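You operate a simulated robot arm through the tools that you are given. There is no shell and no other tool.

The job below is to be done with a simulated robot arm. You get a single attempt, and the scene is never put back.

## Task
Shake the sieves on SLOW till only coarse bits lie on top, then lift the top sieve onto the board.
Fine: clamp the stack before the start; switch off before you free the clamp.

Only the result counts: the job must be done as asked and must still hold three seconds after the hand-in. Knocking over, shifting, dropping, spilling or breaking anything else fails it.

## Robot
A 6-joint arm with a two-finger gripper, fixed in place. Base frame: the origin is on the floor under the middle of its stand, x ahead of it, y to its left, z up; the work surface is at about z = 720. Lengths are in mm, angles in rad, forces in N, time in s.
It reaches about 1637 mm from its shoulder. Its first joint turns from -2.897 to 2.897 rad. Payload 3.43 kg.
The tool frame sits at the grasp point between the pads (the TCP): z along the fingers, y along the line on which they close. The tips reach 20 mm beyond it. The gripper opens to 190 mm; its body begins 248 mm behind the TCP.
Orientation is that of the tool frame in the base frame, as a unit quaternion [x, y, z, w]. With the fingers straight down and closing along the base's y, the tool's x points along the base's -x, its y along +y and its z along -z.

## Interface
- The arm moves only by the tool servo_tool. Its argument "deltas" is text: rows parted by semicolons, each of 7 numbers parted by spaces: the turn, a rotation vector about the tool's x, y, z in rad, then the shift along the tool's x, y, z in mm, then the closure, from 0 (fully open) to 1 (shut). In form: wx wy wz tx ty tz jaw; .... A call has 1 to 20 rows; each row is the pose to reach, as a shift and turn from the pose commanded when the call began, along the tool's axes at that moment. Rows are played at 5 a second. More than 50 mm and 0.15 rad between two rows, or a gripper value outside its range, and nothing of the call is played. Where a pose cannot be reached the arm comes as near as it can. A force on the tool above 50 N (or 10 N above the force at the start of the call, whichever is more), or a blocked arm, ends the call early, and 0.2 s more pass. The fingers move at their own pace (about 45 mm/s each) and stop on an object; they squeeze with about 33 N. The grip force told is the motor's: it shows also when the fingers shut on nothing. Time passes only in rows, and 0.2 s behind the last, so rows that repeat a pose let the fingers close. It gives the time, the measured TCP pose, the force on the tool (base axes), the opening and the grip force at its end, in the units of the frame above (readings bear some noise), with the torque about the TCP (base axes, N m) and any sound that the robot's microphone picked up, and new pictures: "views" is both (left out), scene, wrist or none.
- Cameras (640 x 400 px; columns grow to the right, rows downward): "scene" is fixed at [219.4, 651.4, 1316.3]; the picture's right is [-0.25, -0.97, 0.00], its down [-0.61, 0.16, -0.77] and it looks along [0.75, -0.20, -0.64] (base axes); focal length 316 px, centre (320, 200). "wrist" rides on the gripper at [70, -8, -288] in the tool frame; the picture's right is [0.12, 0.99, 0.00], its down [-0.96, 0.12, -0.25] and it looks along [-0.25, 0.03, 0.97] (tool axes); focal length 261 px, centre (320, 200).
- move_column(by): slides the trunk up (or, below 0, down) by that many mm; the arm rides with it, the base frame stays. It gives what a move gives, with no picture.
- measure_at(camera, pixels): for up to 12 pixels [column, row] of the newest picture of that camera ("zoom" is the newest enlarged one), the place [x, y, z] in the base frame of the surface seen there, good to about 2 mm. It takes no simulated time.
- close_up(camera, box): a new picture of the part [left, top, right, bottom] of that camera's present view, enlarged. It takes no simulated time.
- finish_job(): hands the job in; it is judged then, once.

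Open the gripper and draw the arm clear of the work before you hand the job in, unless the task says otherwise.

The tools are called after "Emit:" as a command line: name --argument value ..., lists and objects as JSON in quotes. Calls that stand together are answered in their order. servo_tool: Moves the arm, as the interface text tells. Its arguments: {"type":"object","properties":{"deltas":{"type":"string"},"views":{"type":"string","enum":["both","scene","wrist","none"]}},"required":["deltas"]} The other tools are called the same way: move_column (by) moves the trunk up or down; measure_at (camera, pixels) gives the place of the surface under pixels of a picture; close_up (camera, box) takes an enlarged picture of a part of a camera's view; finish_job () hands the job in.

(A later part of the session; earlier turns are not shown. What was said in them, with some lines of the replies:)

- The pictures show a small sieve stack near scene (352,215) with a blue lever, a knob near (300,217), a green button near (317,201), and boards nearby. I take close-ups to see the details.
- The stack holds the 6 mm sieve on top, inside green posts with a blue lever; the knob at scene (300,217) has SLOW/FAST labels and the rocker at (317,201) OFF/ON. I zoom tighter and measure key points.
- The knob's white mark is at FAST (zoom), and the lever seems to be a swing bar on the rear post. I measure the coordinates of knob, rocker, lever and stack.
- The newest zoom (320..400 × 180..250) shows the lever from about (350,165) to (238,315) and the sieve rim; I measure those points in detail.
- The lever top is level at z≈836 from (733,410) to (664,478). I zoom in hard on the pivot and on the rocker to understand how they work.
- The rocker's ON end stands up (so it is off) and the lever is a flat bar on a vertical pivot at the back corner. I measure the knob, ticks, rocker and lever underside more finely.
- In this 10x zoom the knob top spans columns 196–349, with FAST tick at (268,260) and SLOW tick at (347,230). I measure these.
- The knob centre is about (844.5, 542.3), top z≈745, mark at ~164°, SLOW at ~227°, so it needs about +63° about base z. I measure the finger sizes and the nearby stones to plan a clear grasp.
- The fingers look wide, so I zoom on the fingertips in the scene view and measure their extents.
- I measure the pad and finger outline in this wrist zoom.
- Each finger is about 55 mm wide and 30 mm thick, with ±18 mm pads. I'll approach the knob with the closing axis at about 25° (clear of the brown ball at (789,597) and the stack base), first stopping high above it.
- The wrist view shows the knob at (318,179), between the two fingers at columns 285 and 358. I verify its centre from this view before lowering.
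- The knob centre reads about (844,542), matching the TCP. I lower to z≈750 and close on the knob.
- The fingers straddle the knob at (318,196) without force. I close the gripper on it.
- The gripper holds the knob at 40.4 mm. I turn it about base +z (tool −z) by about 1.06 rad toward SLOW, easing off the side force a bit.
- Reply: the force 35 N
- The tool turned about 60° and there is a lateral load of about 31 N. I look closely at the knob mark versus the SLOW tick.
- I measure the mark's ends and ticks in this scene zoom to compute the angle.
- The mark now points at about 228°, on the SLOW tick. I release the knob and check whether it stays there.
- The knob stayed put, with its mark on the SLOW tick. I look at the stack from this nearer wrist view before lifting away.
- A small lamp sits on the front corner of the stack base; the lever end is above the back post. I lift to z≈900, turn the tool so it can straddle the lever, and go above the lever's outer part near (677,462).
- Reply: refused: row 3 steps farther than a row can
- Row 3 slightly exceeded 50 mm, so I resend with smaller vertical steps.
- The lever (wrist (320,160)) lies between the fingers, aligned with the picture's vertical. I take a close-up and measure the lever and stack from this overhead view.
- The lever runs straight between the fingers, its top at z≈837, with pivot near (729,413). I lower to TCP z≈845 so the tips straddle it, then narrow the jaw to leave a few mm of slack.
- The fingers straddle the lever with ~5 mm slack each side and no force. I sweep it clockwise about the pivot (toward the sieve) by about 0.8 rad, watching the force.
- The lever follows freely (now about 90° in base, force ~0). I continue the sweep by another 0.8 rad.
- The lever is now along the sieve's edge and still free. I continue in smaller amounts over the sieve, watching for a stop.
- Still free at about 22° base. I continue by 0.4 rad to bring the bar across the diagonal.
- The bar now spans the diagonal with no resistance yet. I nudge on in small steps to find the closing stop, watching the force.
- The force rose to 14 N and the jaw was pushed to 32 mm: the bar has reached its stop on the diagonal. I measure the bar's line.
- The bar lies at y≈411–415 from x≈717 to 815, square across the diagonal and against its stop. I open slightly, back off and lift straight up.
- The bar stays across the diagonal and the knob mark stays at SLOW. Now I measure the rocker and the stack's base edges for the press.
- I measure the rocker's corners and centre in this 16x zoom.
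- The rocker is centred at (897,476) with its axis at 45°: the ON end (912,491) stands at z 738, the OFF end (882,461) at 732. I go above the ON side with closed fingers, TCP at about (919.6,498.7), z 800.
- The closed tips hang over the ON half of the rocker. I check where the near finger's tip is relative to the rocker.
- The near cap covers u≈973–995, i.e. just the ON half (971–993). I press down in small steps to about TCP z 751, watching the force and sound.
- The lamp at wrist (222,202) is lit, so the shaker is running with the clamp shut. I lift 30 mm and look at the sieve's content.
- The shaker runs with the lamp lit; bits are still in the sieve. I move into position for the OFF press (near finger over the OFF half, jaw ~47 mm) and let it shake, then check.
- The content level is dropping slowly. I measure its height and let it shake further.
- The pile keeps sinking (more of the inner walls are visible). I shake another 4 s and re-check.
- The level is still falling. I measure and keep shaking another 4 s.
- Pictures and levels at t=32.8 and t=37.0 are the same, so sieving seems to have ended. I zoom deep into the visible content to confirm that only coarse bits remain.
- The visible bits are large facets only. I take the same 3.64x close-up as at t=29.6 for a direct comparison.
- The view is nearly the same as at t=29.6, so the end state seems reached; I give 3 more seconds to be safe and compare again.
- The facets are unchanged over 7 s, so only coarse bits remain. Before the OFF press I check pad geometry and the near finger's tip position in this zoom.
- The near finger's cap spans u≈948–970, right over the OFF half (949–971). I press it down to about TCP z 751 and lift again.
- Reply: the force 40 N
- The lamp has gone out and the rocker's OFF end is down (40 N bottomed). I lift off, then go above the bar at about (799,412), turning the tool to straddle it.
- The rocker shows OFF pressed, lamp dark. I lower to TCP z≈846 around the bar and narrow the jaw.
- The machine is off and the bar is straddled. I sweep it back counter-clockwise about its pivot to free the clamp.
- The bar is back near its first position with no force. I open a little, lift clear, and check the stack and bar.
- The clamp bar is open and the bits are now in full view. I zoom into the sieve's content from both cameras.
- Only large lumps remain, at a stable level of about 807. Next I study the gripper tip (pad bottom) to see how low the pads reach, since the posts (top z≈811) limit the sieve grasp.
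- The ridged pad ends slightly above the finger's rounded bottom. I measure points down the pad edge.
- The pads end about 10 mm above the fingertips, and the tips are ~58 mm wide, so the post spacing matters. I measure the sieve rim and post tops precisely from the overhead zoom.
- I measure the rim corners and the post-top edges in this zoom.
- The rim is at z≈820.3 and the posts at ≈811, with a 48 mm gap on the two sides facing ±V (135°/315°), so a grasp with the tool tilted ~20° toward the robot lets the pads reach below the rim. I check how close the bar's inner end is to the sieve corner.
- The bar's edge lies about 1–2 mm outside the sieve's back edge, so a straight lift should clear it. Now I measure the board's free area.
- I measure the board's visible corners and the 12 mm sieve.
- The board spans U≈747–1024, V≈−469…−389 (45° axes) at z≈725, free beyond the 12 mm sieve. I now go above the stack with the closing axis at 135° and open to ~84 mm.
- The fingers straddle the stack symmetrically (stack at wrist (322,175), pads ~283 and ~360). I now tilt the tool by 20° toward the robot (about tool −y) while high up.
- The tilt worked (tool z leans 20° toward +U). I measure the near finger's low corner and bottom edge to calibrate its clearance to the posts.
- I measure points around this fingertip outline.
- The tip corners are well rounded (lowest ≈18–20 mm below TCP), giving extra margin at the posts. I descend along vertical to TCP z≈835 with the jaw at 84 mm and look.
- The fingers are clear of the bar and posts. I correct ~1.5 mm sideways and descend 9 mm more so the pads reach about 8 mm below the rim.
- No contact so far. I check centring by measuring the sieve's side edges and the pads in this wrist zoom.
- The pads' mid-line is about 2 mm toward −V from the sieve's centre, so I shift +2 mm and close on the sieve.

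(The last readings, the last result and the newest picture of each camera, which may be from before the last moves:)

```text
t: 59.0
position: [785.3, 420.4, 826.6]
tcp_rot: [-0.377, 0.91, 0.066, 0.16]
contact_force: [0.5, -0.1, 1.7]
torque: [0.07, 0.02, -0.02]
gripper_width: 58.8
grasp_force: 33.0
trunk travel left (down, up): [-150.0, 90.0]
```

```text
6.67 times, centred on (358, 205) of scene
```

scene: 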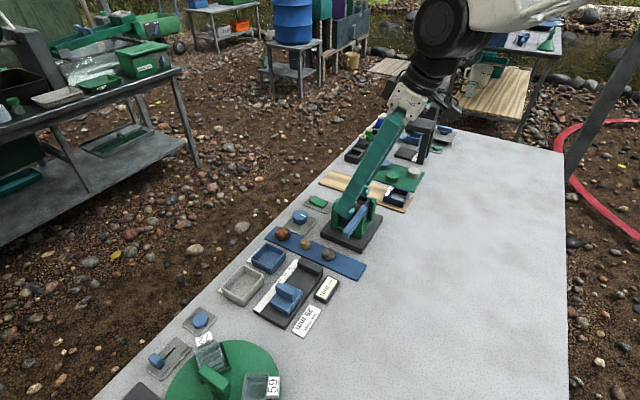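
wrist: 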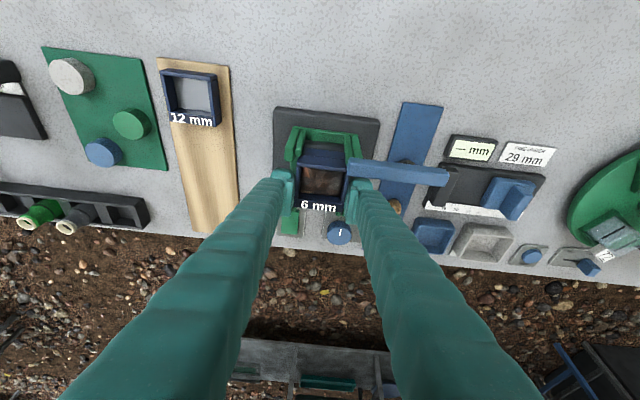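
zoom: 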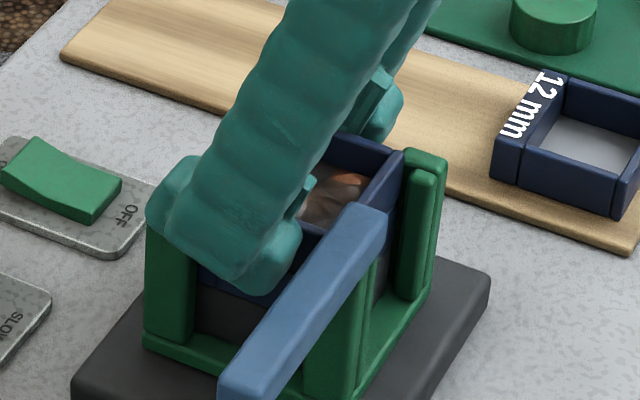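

The sieve is gripped at 58.8 mm with 33 N and no side load. I lift slowly by 14 mm (with 1 mm toward +U away from the bar) and check.

Emit:
servo_tool --deltas "0 0 0 -1.15 2 -1.71 0.74; 0 0 0 -2.65 2 -4.36 0.74; 0 0 0 -4.02 2 -8.12 0.74; 0 0 0 -5.73 2 -12.82 0.74; 0 0 0 -5.73 2 -12.82 0.74" --views "both"

Emit:
close_up --camera "scene" --box '[330, 170, 385, 230]'

Emit:
close_up --camera "wrist" --box '[240, 110, 400, 240]'

```text
t: 60.2
position: [784.1, 421.8, 839.7]
tcp_rot: [-0.377, 0.91, 0.066, 0.16]
contact_force: [0.9, -1.4, -0.3]
torque: [0.0, 0.0, 0.0]
gripper_width: 58.7
grasp_force: 32.8
trunk travel left (down, up): [-150.0, 90.0]
```

scene: 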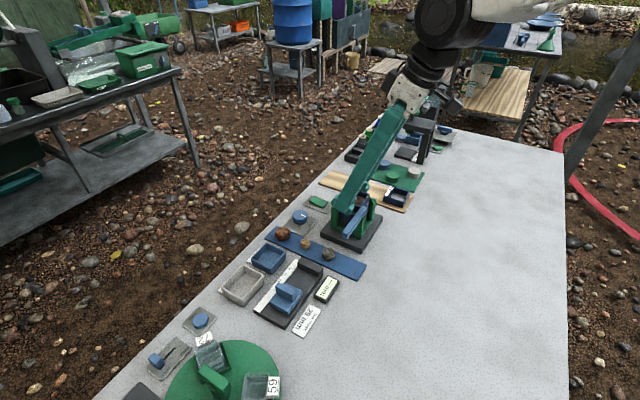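
wrist: 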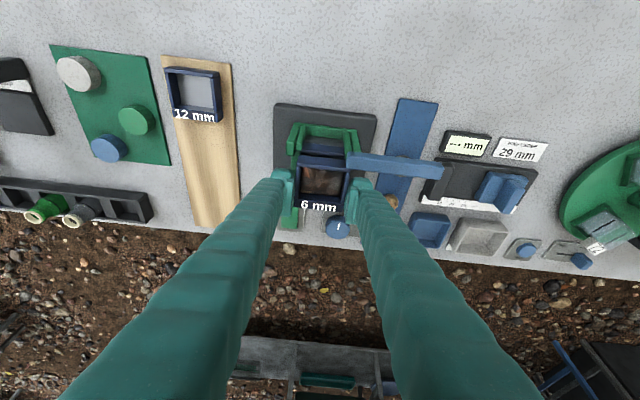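

```text
6.67 times, centred on (358, 200) of scene
```

zoom: 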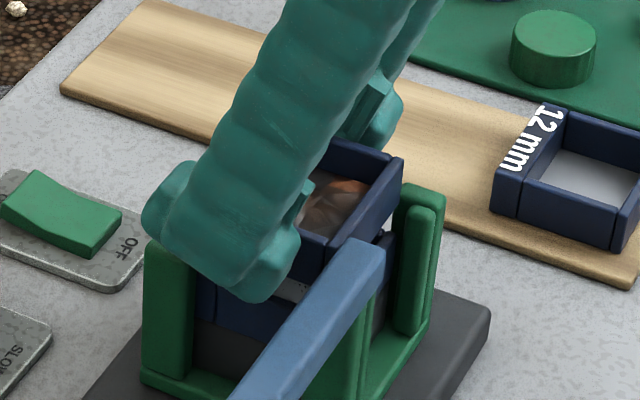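

```text
3.08 times, centred on (320, 175) of wrist
```

zoom: 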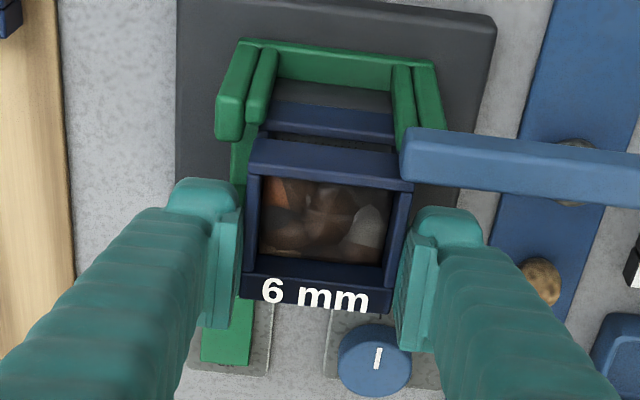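

The sieve came up cleanly, level, with no extra force. I continue up by 70 mm, drifting slightly toward +U away from the bar.

Emit:
servo_tool --deltas "0 0 0 -1.71 0 -4.7 0.74; 0 0 0 -6.9 0 -10.3 0.74; 0 0 0 -11.5 0 -15.5 0.74; 0 0 0 -16.1 0 -20.8 0.74; 0 0 0 -22.3 0 -29 0.74; 0 0 0 -28.6 0 -37.5 0.74; 0 0 0 -35.6 0 -48 0.74; 0 0 0 -42.7 0 -59 0.74; 0 0 0 -42.7 0 -59 0.74" --views "both"

Emit:
close_up --camera "scene" --box '[320, 150, 400, 240]'

Emit:
close_up --camera "wrist" --box '[240, 110, 400, 240]'

```text
t: 62.2
position: [798.8, 435.9, 911.8]
tcp_rot: [-0.377, 0.91, 0.066, 0.161]
contact_force: [-0.5, -0.9, -0.4]
torque: [0.0, -0.02, -0.02]
gripper_width: 58.7
grasp_force: 33.3
trunk travel left (down, up): [-150.0, 90.0]
```

scene: 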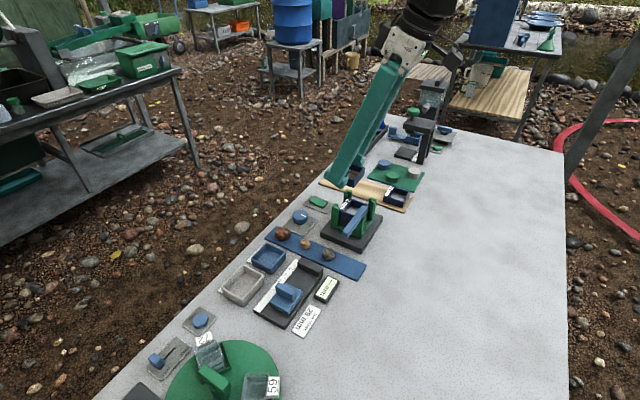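
wrist: 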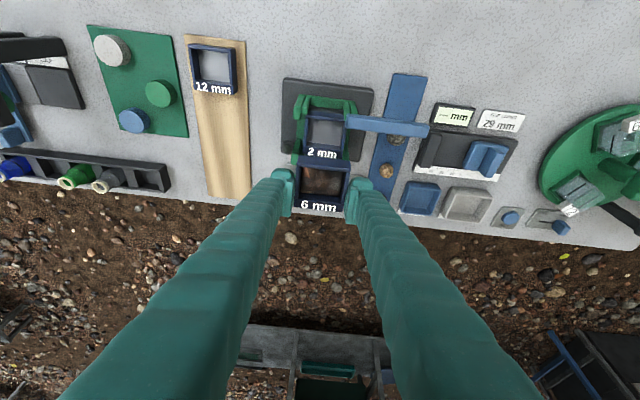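

```text
4.44 times, centred on (360, 195) of scene
```

zoom: 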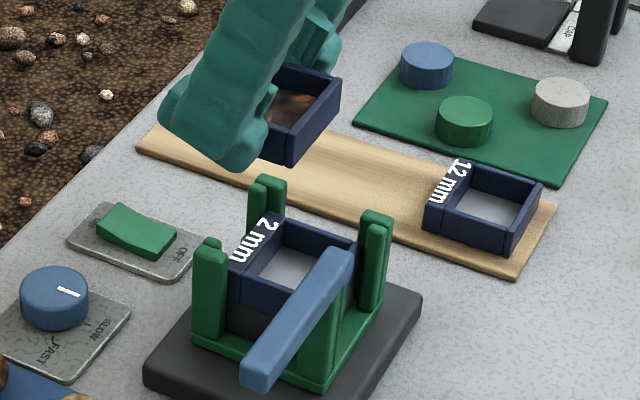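

```text
3.08 times, centred on (320, 175) of wrist
```

zoom: 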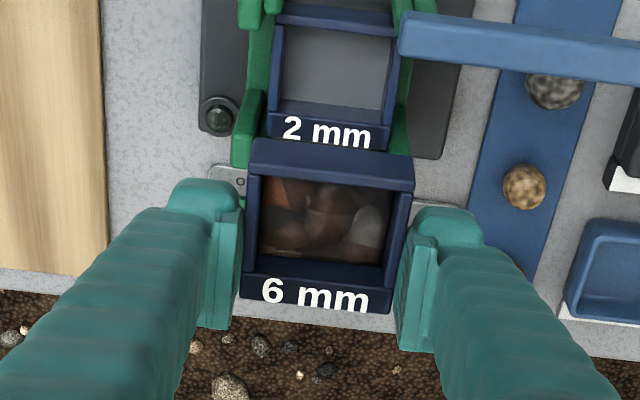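

The 6 mm sieve is held level with its coarse bits; the 2 mm sieve stays in the stack. I carry it horizontally to above the board's free area (TCP about (966,359)).

Emit:
servo_tool --deltas "0 0 0 -3 -8.6 1.1 0.74; 0 0 0 -9 -25.9 3.3 0.74; 0 0 0 -15.1 -43.1 5.5 0.74; 0 0 0 -21.1 -60.3 7.7 0.74; 0 0 0 -27.1 -77.6 9.9 0.74; 0 0 0 -33.2 -94.8 12.1 0.74; 0 0 0 -39.2 -112.1 14.3 0.74; 0 0 0 -45.2 -129.3 16.5 0.74; 0 0 0 -51.3 -146.5 18.7 0.74; 0 0 0 -57.3 -163.8 20.9 0.74; 0 0 0 -60.3 -172.4 22 0.74; 0 0 0 -60.3 -172.4 22 0.74" --views "both"

Emit:
close_up --camera "scene" --box '[310, 130, 430, 230]'

Emit:
close_up --camera "wrist" --box '[240, 110, 400, 240]'

```text
t: 64.8
position: [966.6, 360.5, 911.4]
tcp_rot: [-0.376, 0.91, 0.066, 0.16]
contact_force: [0.1, 0.2, -1.2]
torque: [0.0, -0.02, 0.03]
gripper_width: 58.5
grasp_force: 33.3
trunk travel left (down, up): [-150.0, 90.0]
```

scene: 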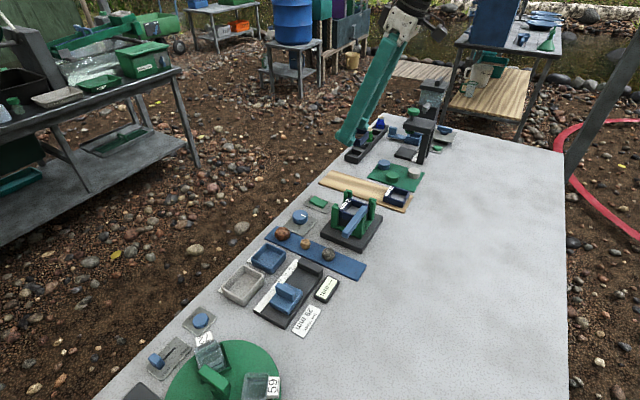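
wrist: 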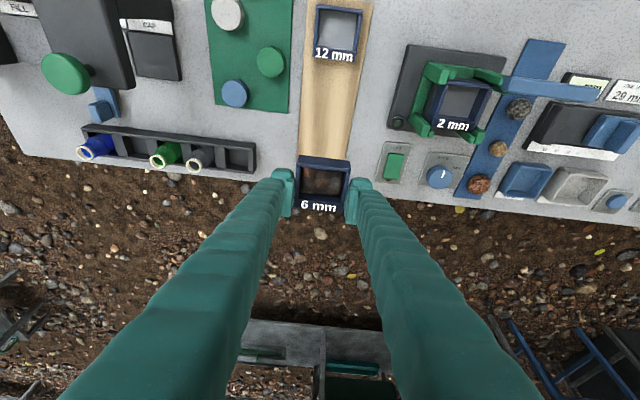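

```text
4.00 times, centred on (370, 180) of scene
```

zoom: 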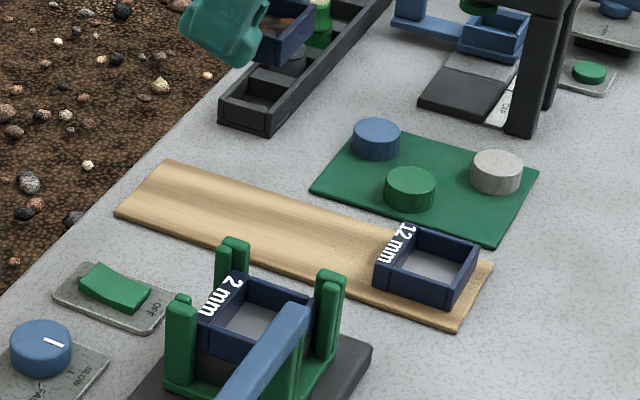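

```text
3.08 times, centred on (320, 175) of wrist
```

zoom: 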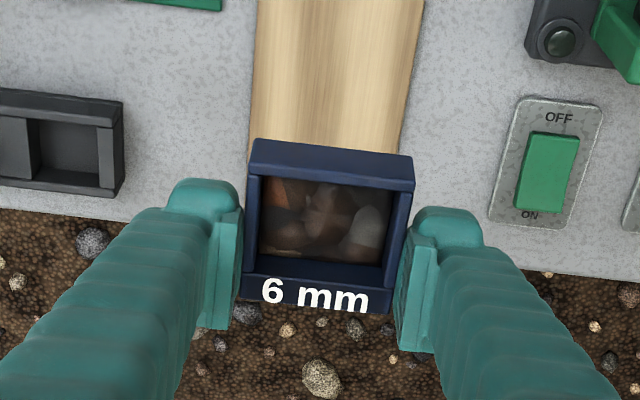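

The sieve is over the board's line. Before lowering I measure the nearby vial rack's end, the mat's corner and the board's end for finger clearance.

Emit:
measure_at --camera "wrist" --pixels '[[254, 148], [254, 165], [250, 158], [290, 100], [300, 150], [355, 150], [362, 60], [304, 60], [375, 180], [385, 145]]'

Emit:
close_up --camera "scene" --box '[310, 130, 430, 230]'

Emit:
measure_at --camera "zoom" --pixels '[[222, 100], [268, 128], [222, 122], [270, 108], [313, 190], [115, 210], [165, 162], [330, 172], [455, 325], [490, 262]]'

```text
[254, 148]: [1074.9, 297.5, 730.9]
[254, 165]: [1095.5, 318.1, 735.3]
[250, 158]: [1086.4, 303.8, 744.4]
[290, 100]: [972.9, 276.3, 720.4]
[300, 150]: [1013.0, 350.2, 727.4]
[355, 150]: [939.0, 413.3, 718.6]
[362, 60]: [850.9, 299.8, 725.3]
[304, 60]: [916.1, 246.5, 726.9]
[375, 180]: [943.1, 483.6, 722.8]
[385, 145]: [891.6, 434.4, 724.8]
```

```text
4.00 times, centred on (370, 180) of scene
```

zoom: 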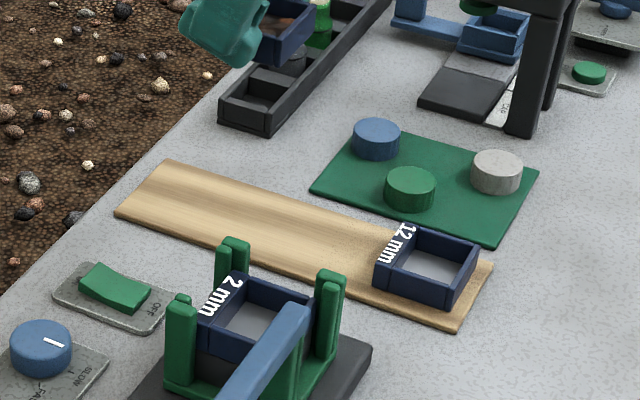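

```text
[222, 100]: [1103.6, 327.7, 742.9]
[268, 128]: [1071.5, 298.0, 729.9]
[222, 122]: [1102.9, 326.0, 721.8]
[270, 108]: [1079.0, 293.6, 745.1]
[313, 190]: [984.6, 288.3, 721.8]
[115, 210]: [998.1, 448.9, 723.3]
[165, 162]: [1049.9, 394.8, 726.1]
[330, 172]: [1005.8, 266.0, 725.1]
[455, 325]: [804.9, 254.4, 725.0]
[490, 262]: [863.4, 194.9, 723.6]
```

Everything is clear: the rack is at V≤−549, the mat's corner at U≈900. I lower the sieve to about 3–4 mm above the board.

Emit:
servo_tool --deltas "0 0 0 5.1 0 14.1 0.74; 0 0 0 12 0 32.9 0.74; 0 0 0 20.5 0 56.4 0.74; 0 0 0 29.1 0 79.9 0.74; 0 0 0 37.6 0 103.4 0.74; 0 0 0 44.5 0 122.2 0.74; 0 0 0 49.6 0 136.3 0.74; 0 0 0 52.7 0 144.8 0.74; 0 0 0 52.7 0 144.8 0.74" --views "both"

Emit:
close_up --camera "scene" --box '[310, 140, 410, 220]'

Emit:
close_up --camera "wrist" --box '[240, 110, 400, 240]'

```text
t: 66.8
position: [967.5, 361.1, 757.1]
tcp_rot: [-0.377, 0.91, 0.067, 0.16]
contact_force: [0.1, 0.4, 0.2]
torque: [-0.02, -0.01, 0.0]
gripper_width: 58.6
grasp_force: 33.2
trunk travel left (down, up): [-150.0, 90.0]
```

scene: 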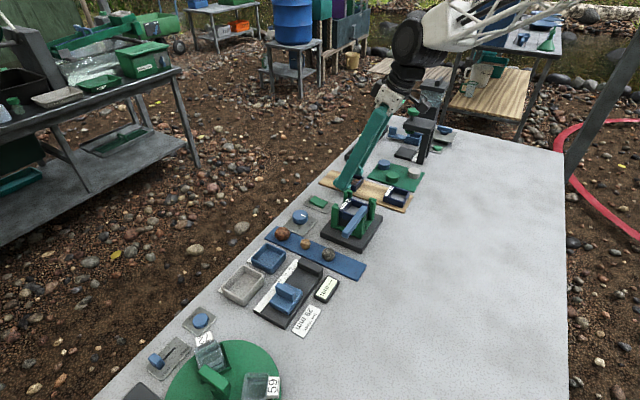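
wrist: 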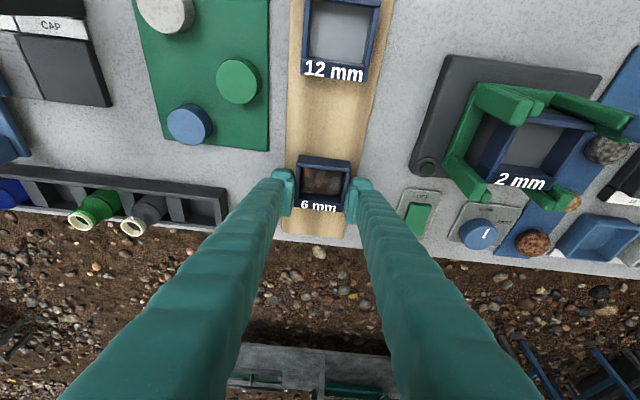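

```text
5.00 times, centred on (360, 180) of scene
```

zoom: 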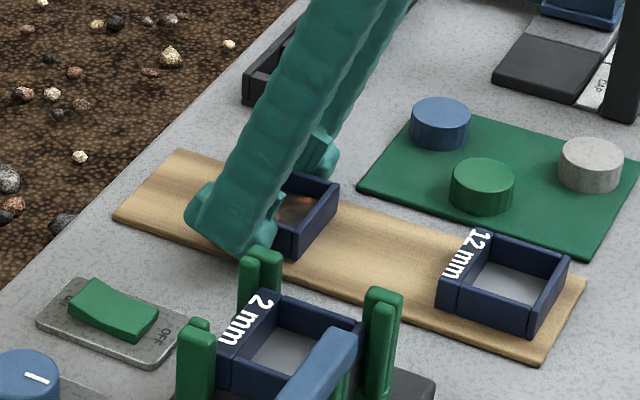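

```text
3.08 times, centred on (320, 175) of wrist
```

zoom: 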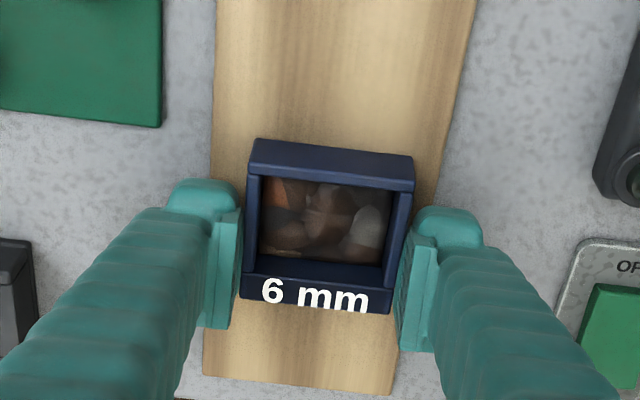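

The sieve sits centred over the board, about 4 mm above it. I lower in small steps until I feel the board.

Emit:
servo_tool --deltas "0 0 0 0.5 0 1.4 0.74; 0 0 0 0.86 0 2.35 0.74; 0 0 0 1.2 0 3.3 0.74; 0 0 0 1.54 0 4.2 0.74; 0 0 0 1.54 0 4.2 0.74" --views "both"

Emit:
close_up --camera "scene" --box '[325, 150, 385, 205]'

```text
t: 68.0
position: [966.0, 359.7, 755.1]
tcp_rot: [-0.377, 0.91, 0.066, 0.162]
contact_force: [-2.2, 1.1, 22.6]
torque: [-0.26, 0.41, 0.01]
gripper_width: 58.8
grasp_force: 33.0
trunk travel left (down, up): [-150.0, 90.0]
```

scene: 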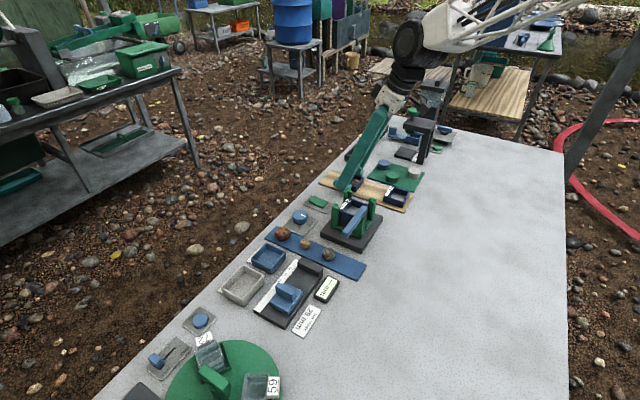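
wrist: 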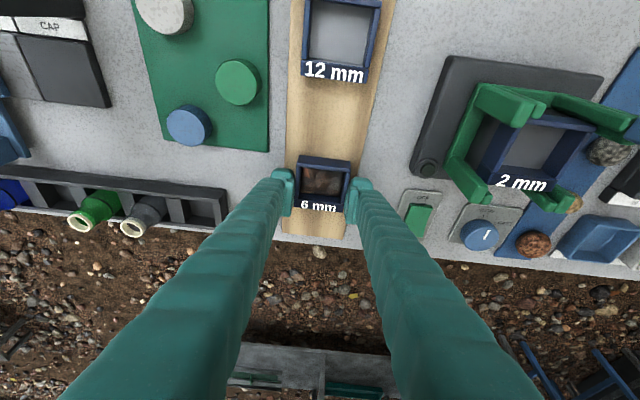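

```text
7.27 times, centred on (355, 178) of scene
```

zoom: 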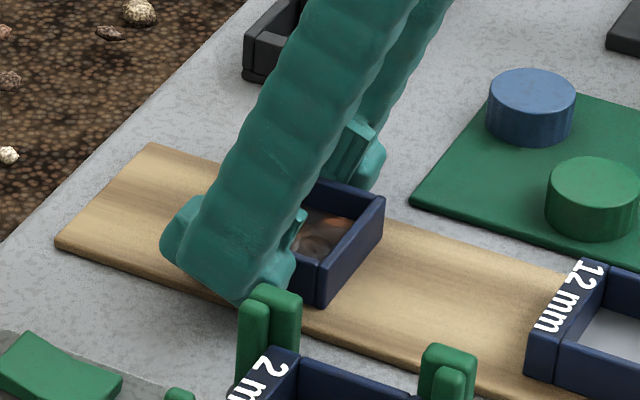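

There is a 22.6 N upward contact: the sieve is on the board. I relieve most of that push (raise the command ~2 mm) and check the rim height against the 12 mm sieve.

Emit:
servo_tool --deltas "0 0 0 -0.35 0 -1 0.74; 0 0 0 -0.68 0 -1.9 0.74; 0 0 0 -0.68 0 -1.9 0.74" --views "both"

Emit:
measure_at --camera "wrist" --pixels '[[325, 160], [342, 162], [305, 158], [318, 205], [302, 180], [347, 180], [335, 75], [306, 50], [373, 50], [345, 3], [320, 230], [320, 130]]'

```text
t: 68.8
position: [965.3, 359.2, 755.3]
tcp_rot: [-0.377, 0.91, 0.067, 0.16]
contact_force: [1.6, 1.5, 16.8]
torque: [0.12, -0.25, 0.0]
gripper_width: 58.5
grasp_force: 33.3
trunk travel left (down, up): [-150.0, 90.0]
```

scene: 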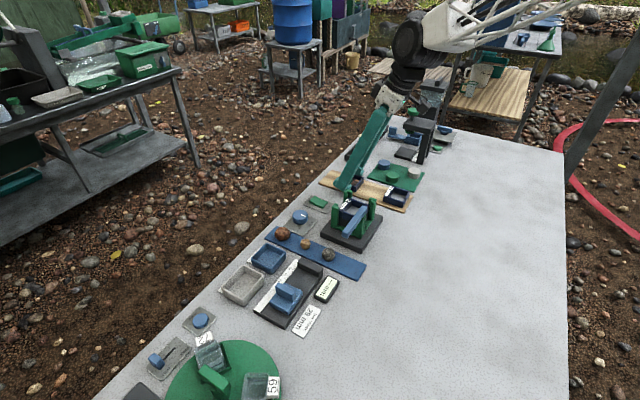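
wrist: 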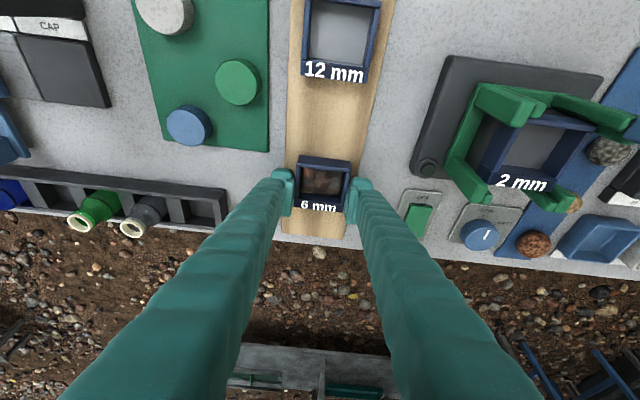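

```text
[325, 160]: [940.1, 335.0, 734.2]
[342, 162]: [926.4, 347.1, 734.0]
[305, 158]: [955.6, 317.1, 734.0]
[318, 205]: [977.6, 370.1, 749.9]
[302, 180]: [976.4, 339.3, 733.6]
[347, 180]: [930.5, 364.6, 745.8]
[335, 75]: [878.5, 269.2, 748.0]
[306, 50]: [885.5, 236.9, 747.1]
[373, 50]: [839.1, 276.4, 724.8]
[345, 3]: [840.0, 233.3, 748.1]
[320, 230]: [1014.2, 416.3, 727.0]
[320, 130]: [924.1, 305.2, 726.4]
```

The 6 mm sieve's label is at z≈750, like the 12 mm sieve's (748), so it rests on the board; 17 N of push remains. I relieve a bit more.

Emit:
servo_tool --deltas "0 0 0 -0.5 0 -1.4 0.74; 0 0 0 -0.5 0 -1.4 0.74; 0 0 0 -0.5 0 -1.4 0.74" --views "wrist"

```text
t: 69.6
position: [967.2, 358.6, 754.3]
tcp_rot: [-0.377, 0.91, 0.066, 0.16]
contact_force: [0.9, -0.3, 0.0]
torque: [0.02, -0.07, -0.02]
gripper_width: 58.8
grasp_force: 33.1
trunk travel left (down, up): [-150.0, 90.0]
```

wrist: 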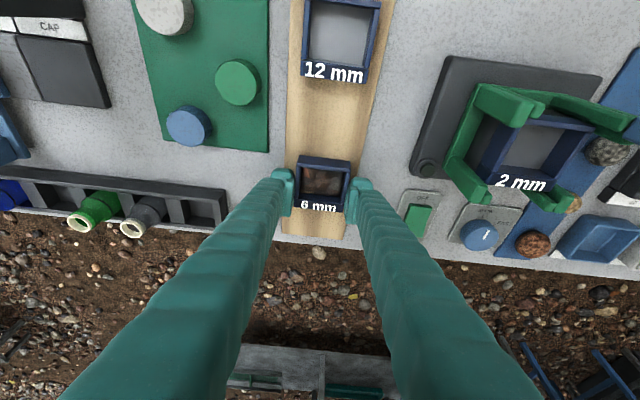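

The load is now zero, so the sieve just touches. I lower 0.7 mm and open the jaw gently.

Emit:
servo_tool --deltas "0 0 0 0.25 0 0.7 0.74; 0 0 0 0.25 0 0.7 0.69; 0 0 0 0.25 0 0.7 0.67; 0 0 0 0.25 0 0.7 0.64; 0 0 0 0.25 0 0.7 0.6; 0 0 0 0.25 0 0.7 0.56; 0 0 0 0.25 0 0.7 0.54; 0 0 0 0.25 0 0.7 0.54" --views "both"

Emit:
close_up --camera "scene" --box '[325, 150, 385, 205]'

Emit:
close_up --camera "wrist" --box '[240, 110, 400, 240]'

```text
t: 71.4
position: [965.9, 360.5, 754.8]
tcp_rot: [-0.377, 0.91, 0.067, 0.16]
contact_force: [0.0, -1.0, -0.1]
torque: [-0.03, 0.02, 0.0]
gripper_width: 87.4
grasp_force: 0.1
trunk travel left (down, up): [-150.0, 90.0]
```

scene: 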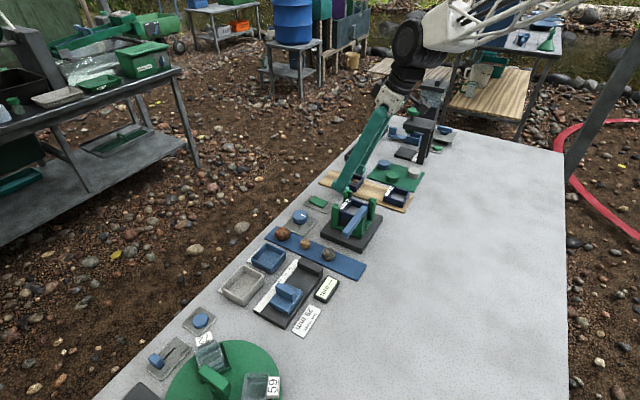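
wrist: 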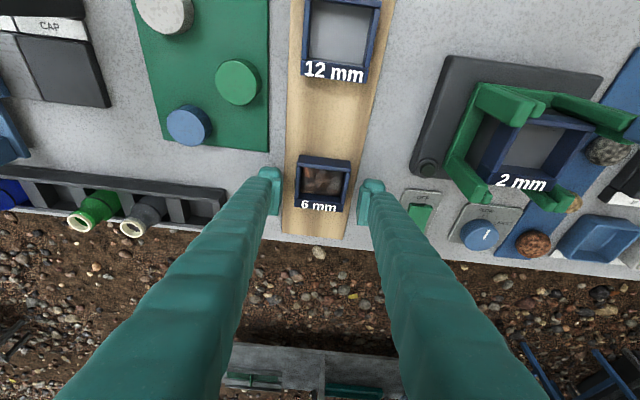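

```text
7.27 times, centred on (355, 178) of scene
```

zoom: 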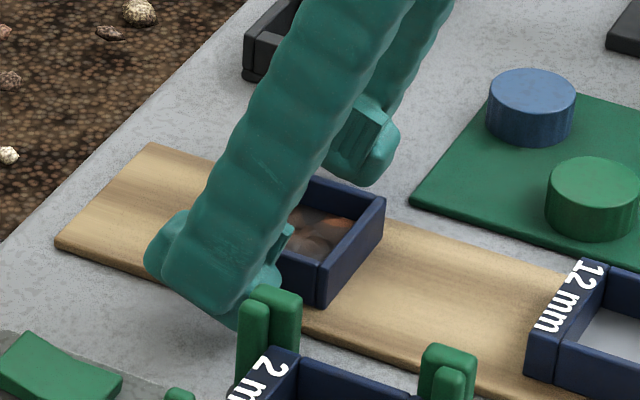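

```text
3.08 times, centred on (320, 175) of wrist
```

zoom: 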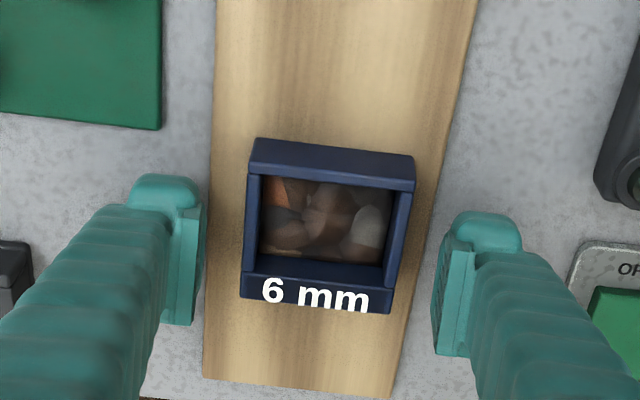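

The jaw is open and the sieve rests in the middle of the board. I raise straight up by 165 mm.

Emit:
servo_tool --deltas "0 0 0 -3.4 0 -9.4 0.54; 0 0 0 -10.3 0 -28.2 0.54; 0 0 0 -20.5 0 -56.4 0.54; 0 0 0 -34.2 0 -94 0.54; 0 0 0 -47.9 0 -131.6 0.54; 0 0 0 -56.4 0 -155.1 0.54; 0 0 0 -56.4 0 -155.1 0.54" --views "both"

Emit:
close_up --camera "scene" --box '[300, 150, 420, 250]'

```text
t: 73.0
position: [965.0, 361.4, 918.8]
tcp_rot: [-0.378, 0.909, 0.067, 0.161]
contact_force: [-0.1, -0.8, -0.8]
torque: [0.0, 0.01, -0.02]
gripper_width: 87.5
grasp_force: 0.1
trunk travel left (down, up): [-150.0, 90.0]
```

scene: 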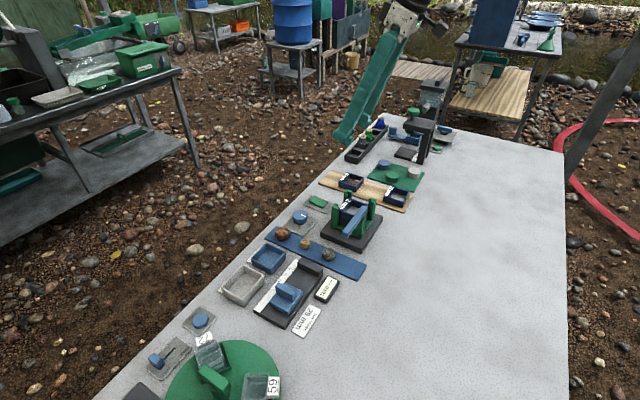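
wrist: 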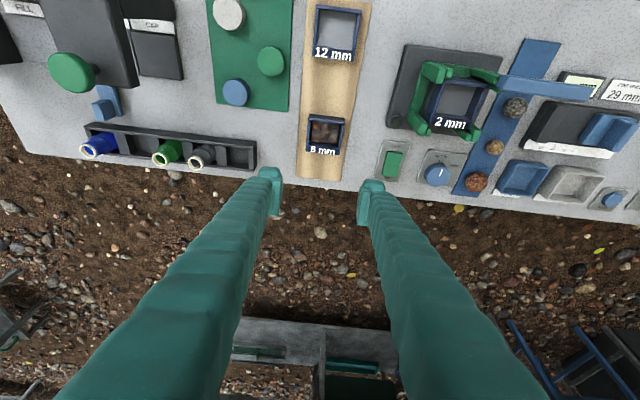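

```text
4.00 times, centred on (360, 200) of scene
```

zoom: 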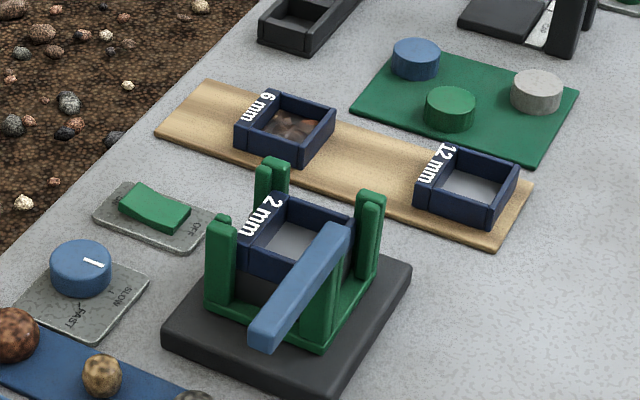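

The 6 mm sieve stands on the board with its bits, the switch is off, and the rest is in place. I zoom in on the board sieve and the 2 mm sieve for a last check.

Emit:
close_up --camera "scene" --box '[338, 170, 364, 192]'

Emit:
close_up --camera "scene" --box '[340, 195, 375, 225]'

Emit:
close_up --camera "wrist" --box '[290, 100, 360, 190]'

Emit:
close_up --camera "wrist" --box '[400, 60, 500, 150]'

```text
16.00 times, centred on (351, 181) of scene
```

zoom: 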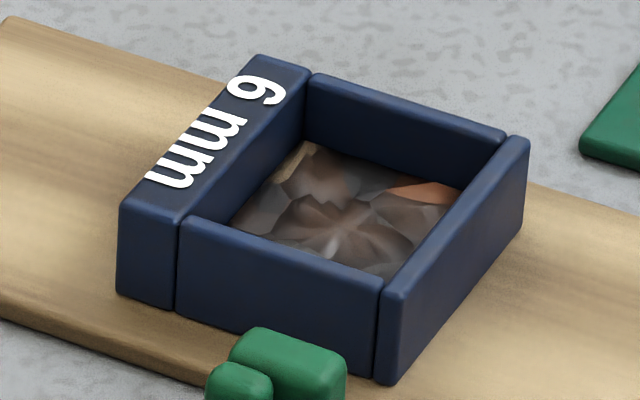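

```text
13.33 times, centred on (358, 210) of scene
```

zoom: 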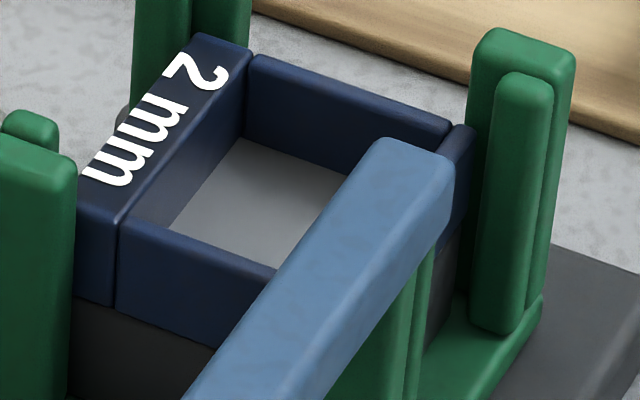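

```text
4.44 times, centred on (325, 145) of wrist
```

zoom: 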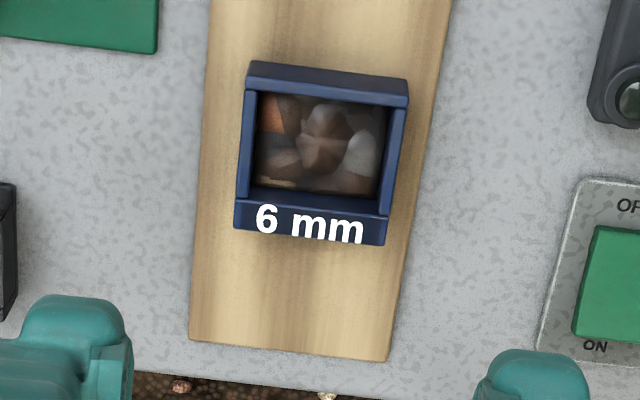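

```text
4.44 times, centred on (450, 105) of wrist
```

zoom: 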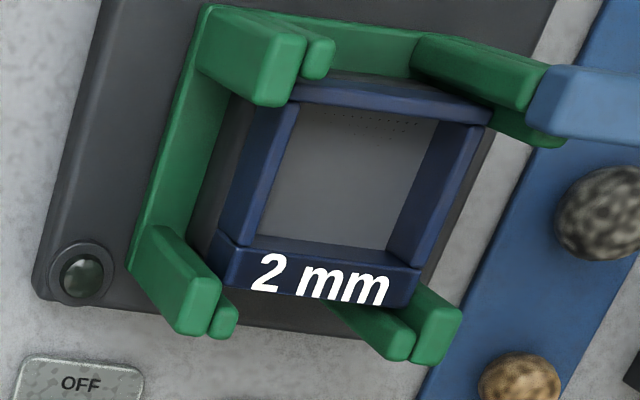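

The board sieve holds only coarse lumps and the 2 mm sieve stays empty and seated. I draw the arm up and clear, untilting on the way back toward its start area.

Emit:
servo_tool --deltas "0 0 0 -13.7 0 -37.6 0.54; 0 0 0 -27.4 0 -75.2 0.54; 0 0.0436 0 -17.5 25.7 -78.8 0.54; 0 0.0873 0 -7.7 51.5 -82.4 0.54; 0 0.1309 0 2.2 77.2 -86 0.54; 0 0.1745 0 12.1 102.9 -89.6 0.54; 0 0.2181 0 22 128.6 -93.1 0.54; 0 0.2618 0 31.9 154.4 -96.7 0.54; 0 0.3054 0 41.7 180.1 -100.3 0.54; 0 0.349 0 51.6 205.8 -103.9 0.54; 0 0.349 0 51.6 205.8 -103.9 0.54" --views "both"

Emit:
close_up --camera "scene" --box '[270, 150, 430, 270]'

```text
t: 75.4
position: [763.1, 447.2, 998.4]
tcp_rot: [-0.382, 0.924, 0.0, -0.001]
contact_force: [-0.7, 0.1, -0.1]
torque: [0.01, 0.02, -0.01]
gripper_width: 87.5
grasp_force: 0.0
trunk travel left (down, up): [-150.0, 90.0]
```

scene: 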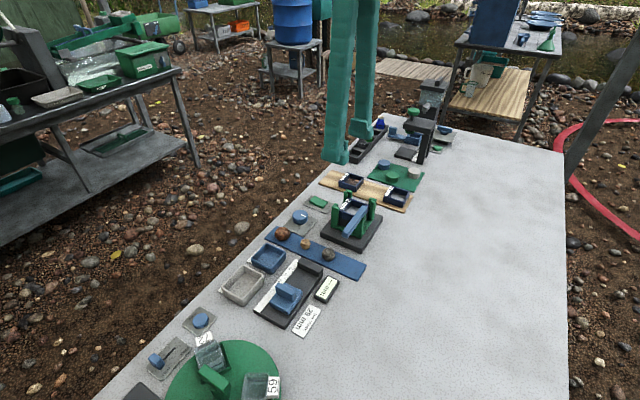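
wrist: 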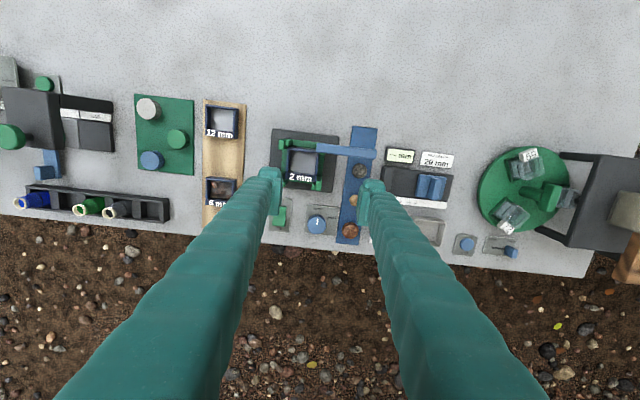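

```text
3.33 times, centred on (350, 210) of scene
```

zoom: 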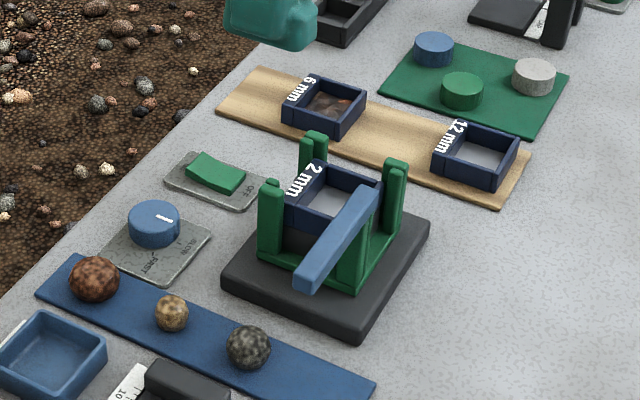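

The arm is drawn clear at z≈998 with the gripper open. The 6 mm sieve sits on the board with coarse bits, the knob is on SLOW, the switch is off, the clamp is open, and nothing else was moved, so I hand in the job.

Emit:
finish_job

```text
The job is handed in.
```

The job is handed in. The 6 mm sieve, holding only coarse bits, is on the wooden board next to the 12 mm one. I don't know the judge's verdict.

- **Knob:** I turned it from FAST to SLOW, and it stayed there.
- **Clamp before start:** I swung the bar across the stack until it hit its stop, then switched on.
- **Shaking:** It ran for about 16 s. The level in the sieve stopped falling after about 5 s, and the bits looked the same from then on, so I took that as done.
- **Off before freeing:** I switched off, saw the lamp go dark, and only then swung the bar back to where it began.
- **Lift:** The sieve came up level and nothing spilled. The 2 mm sieve below stayed in its place and looked empty.

In the last pictures nothing else had moved or fallen. The gripper is open and the arm is clear of the work.
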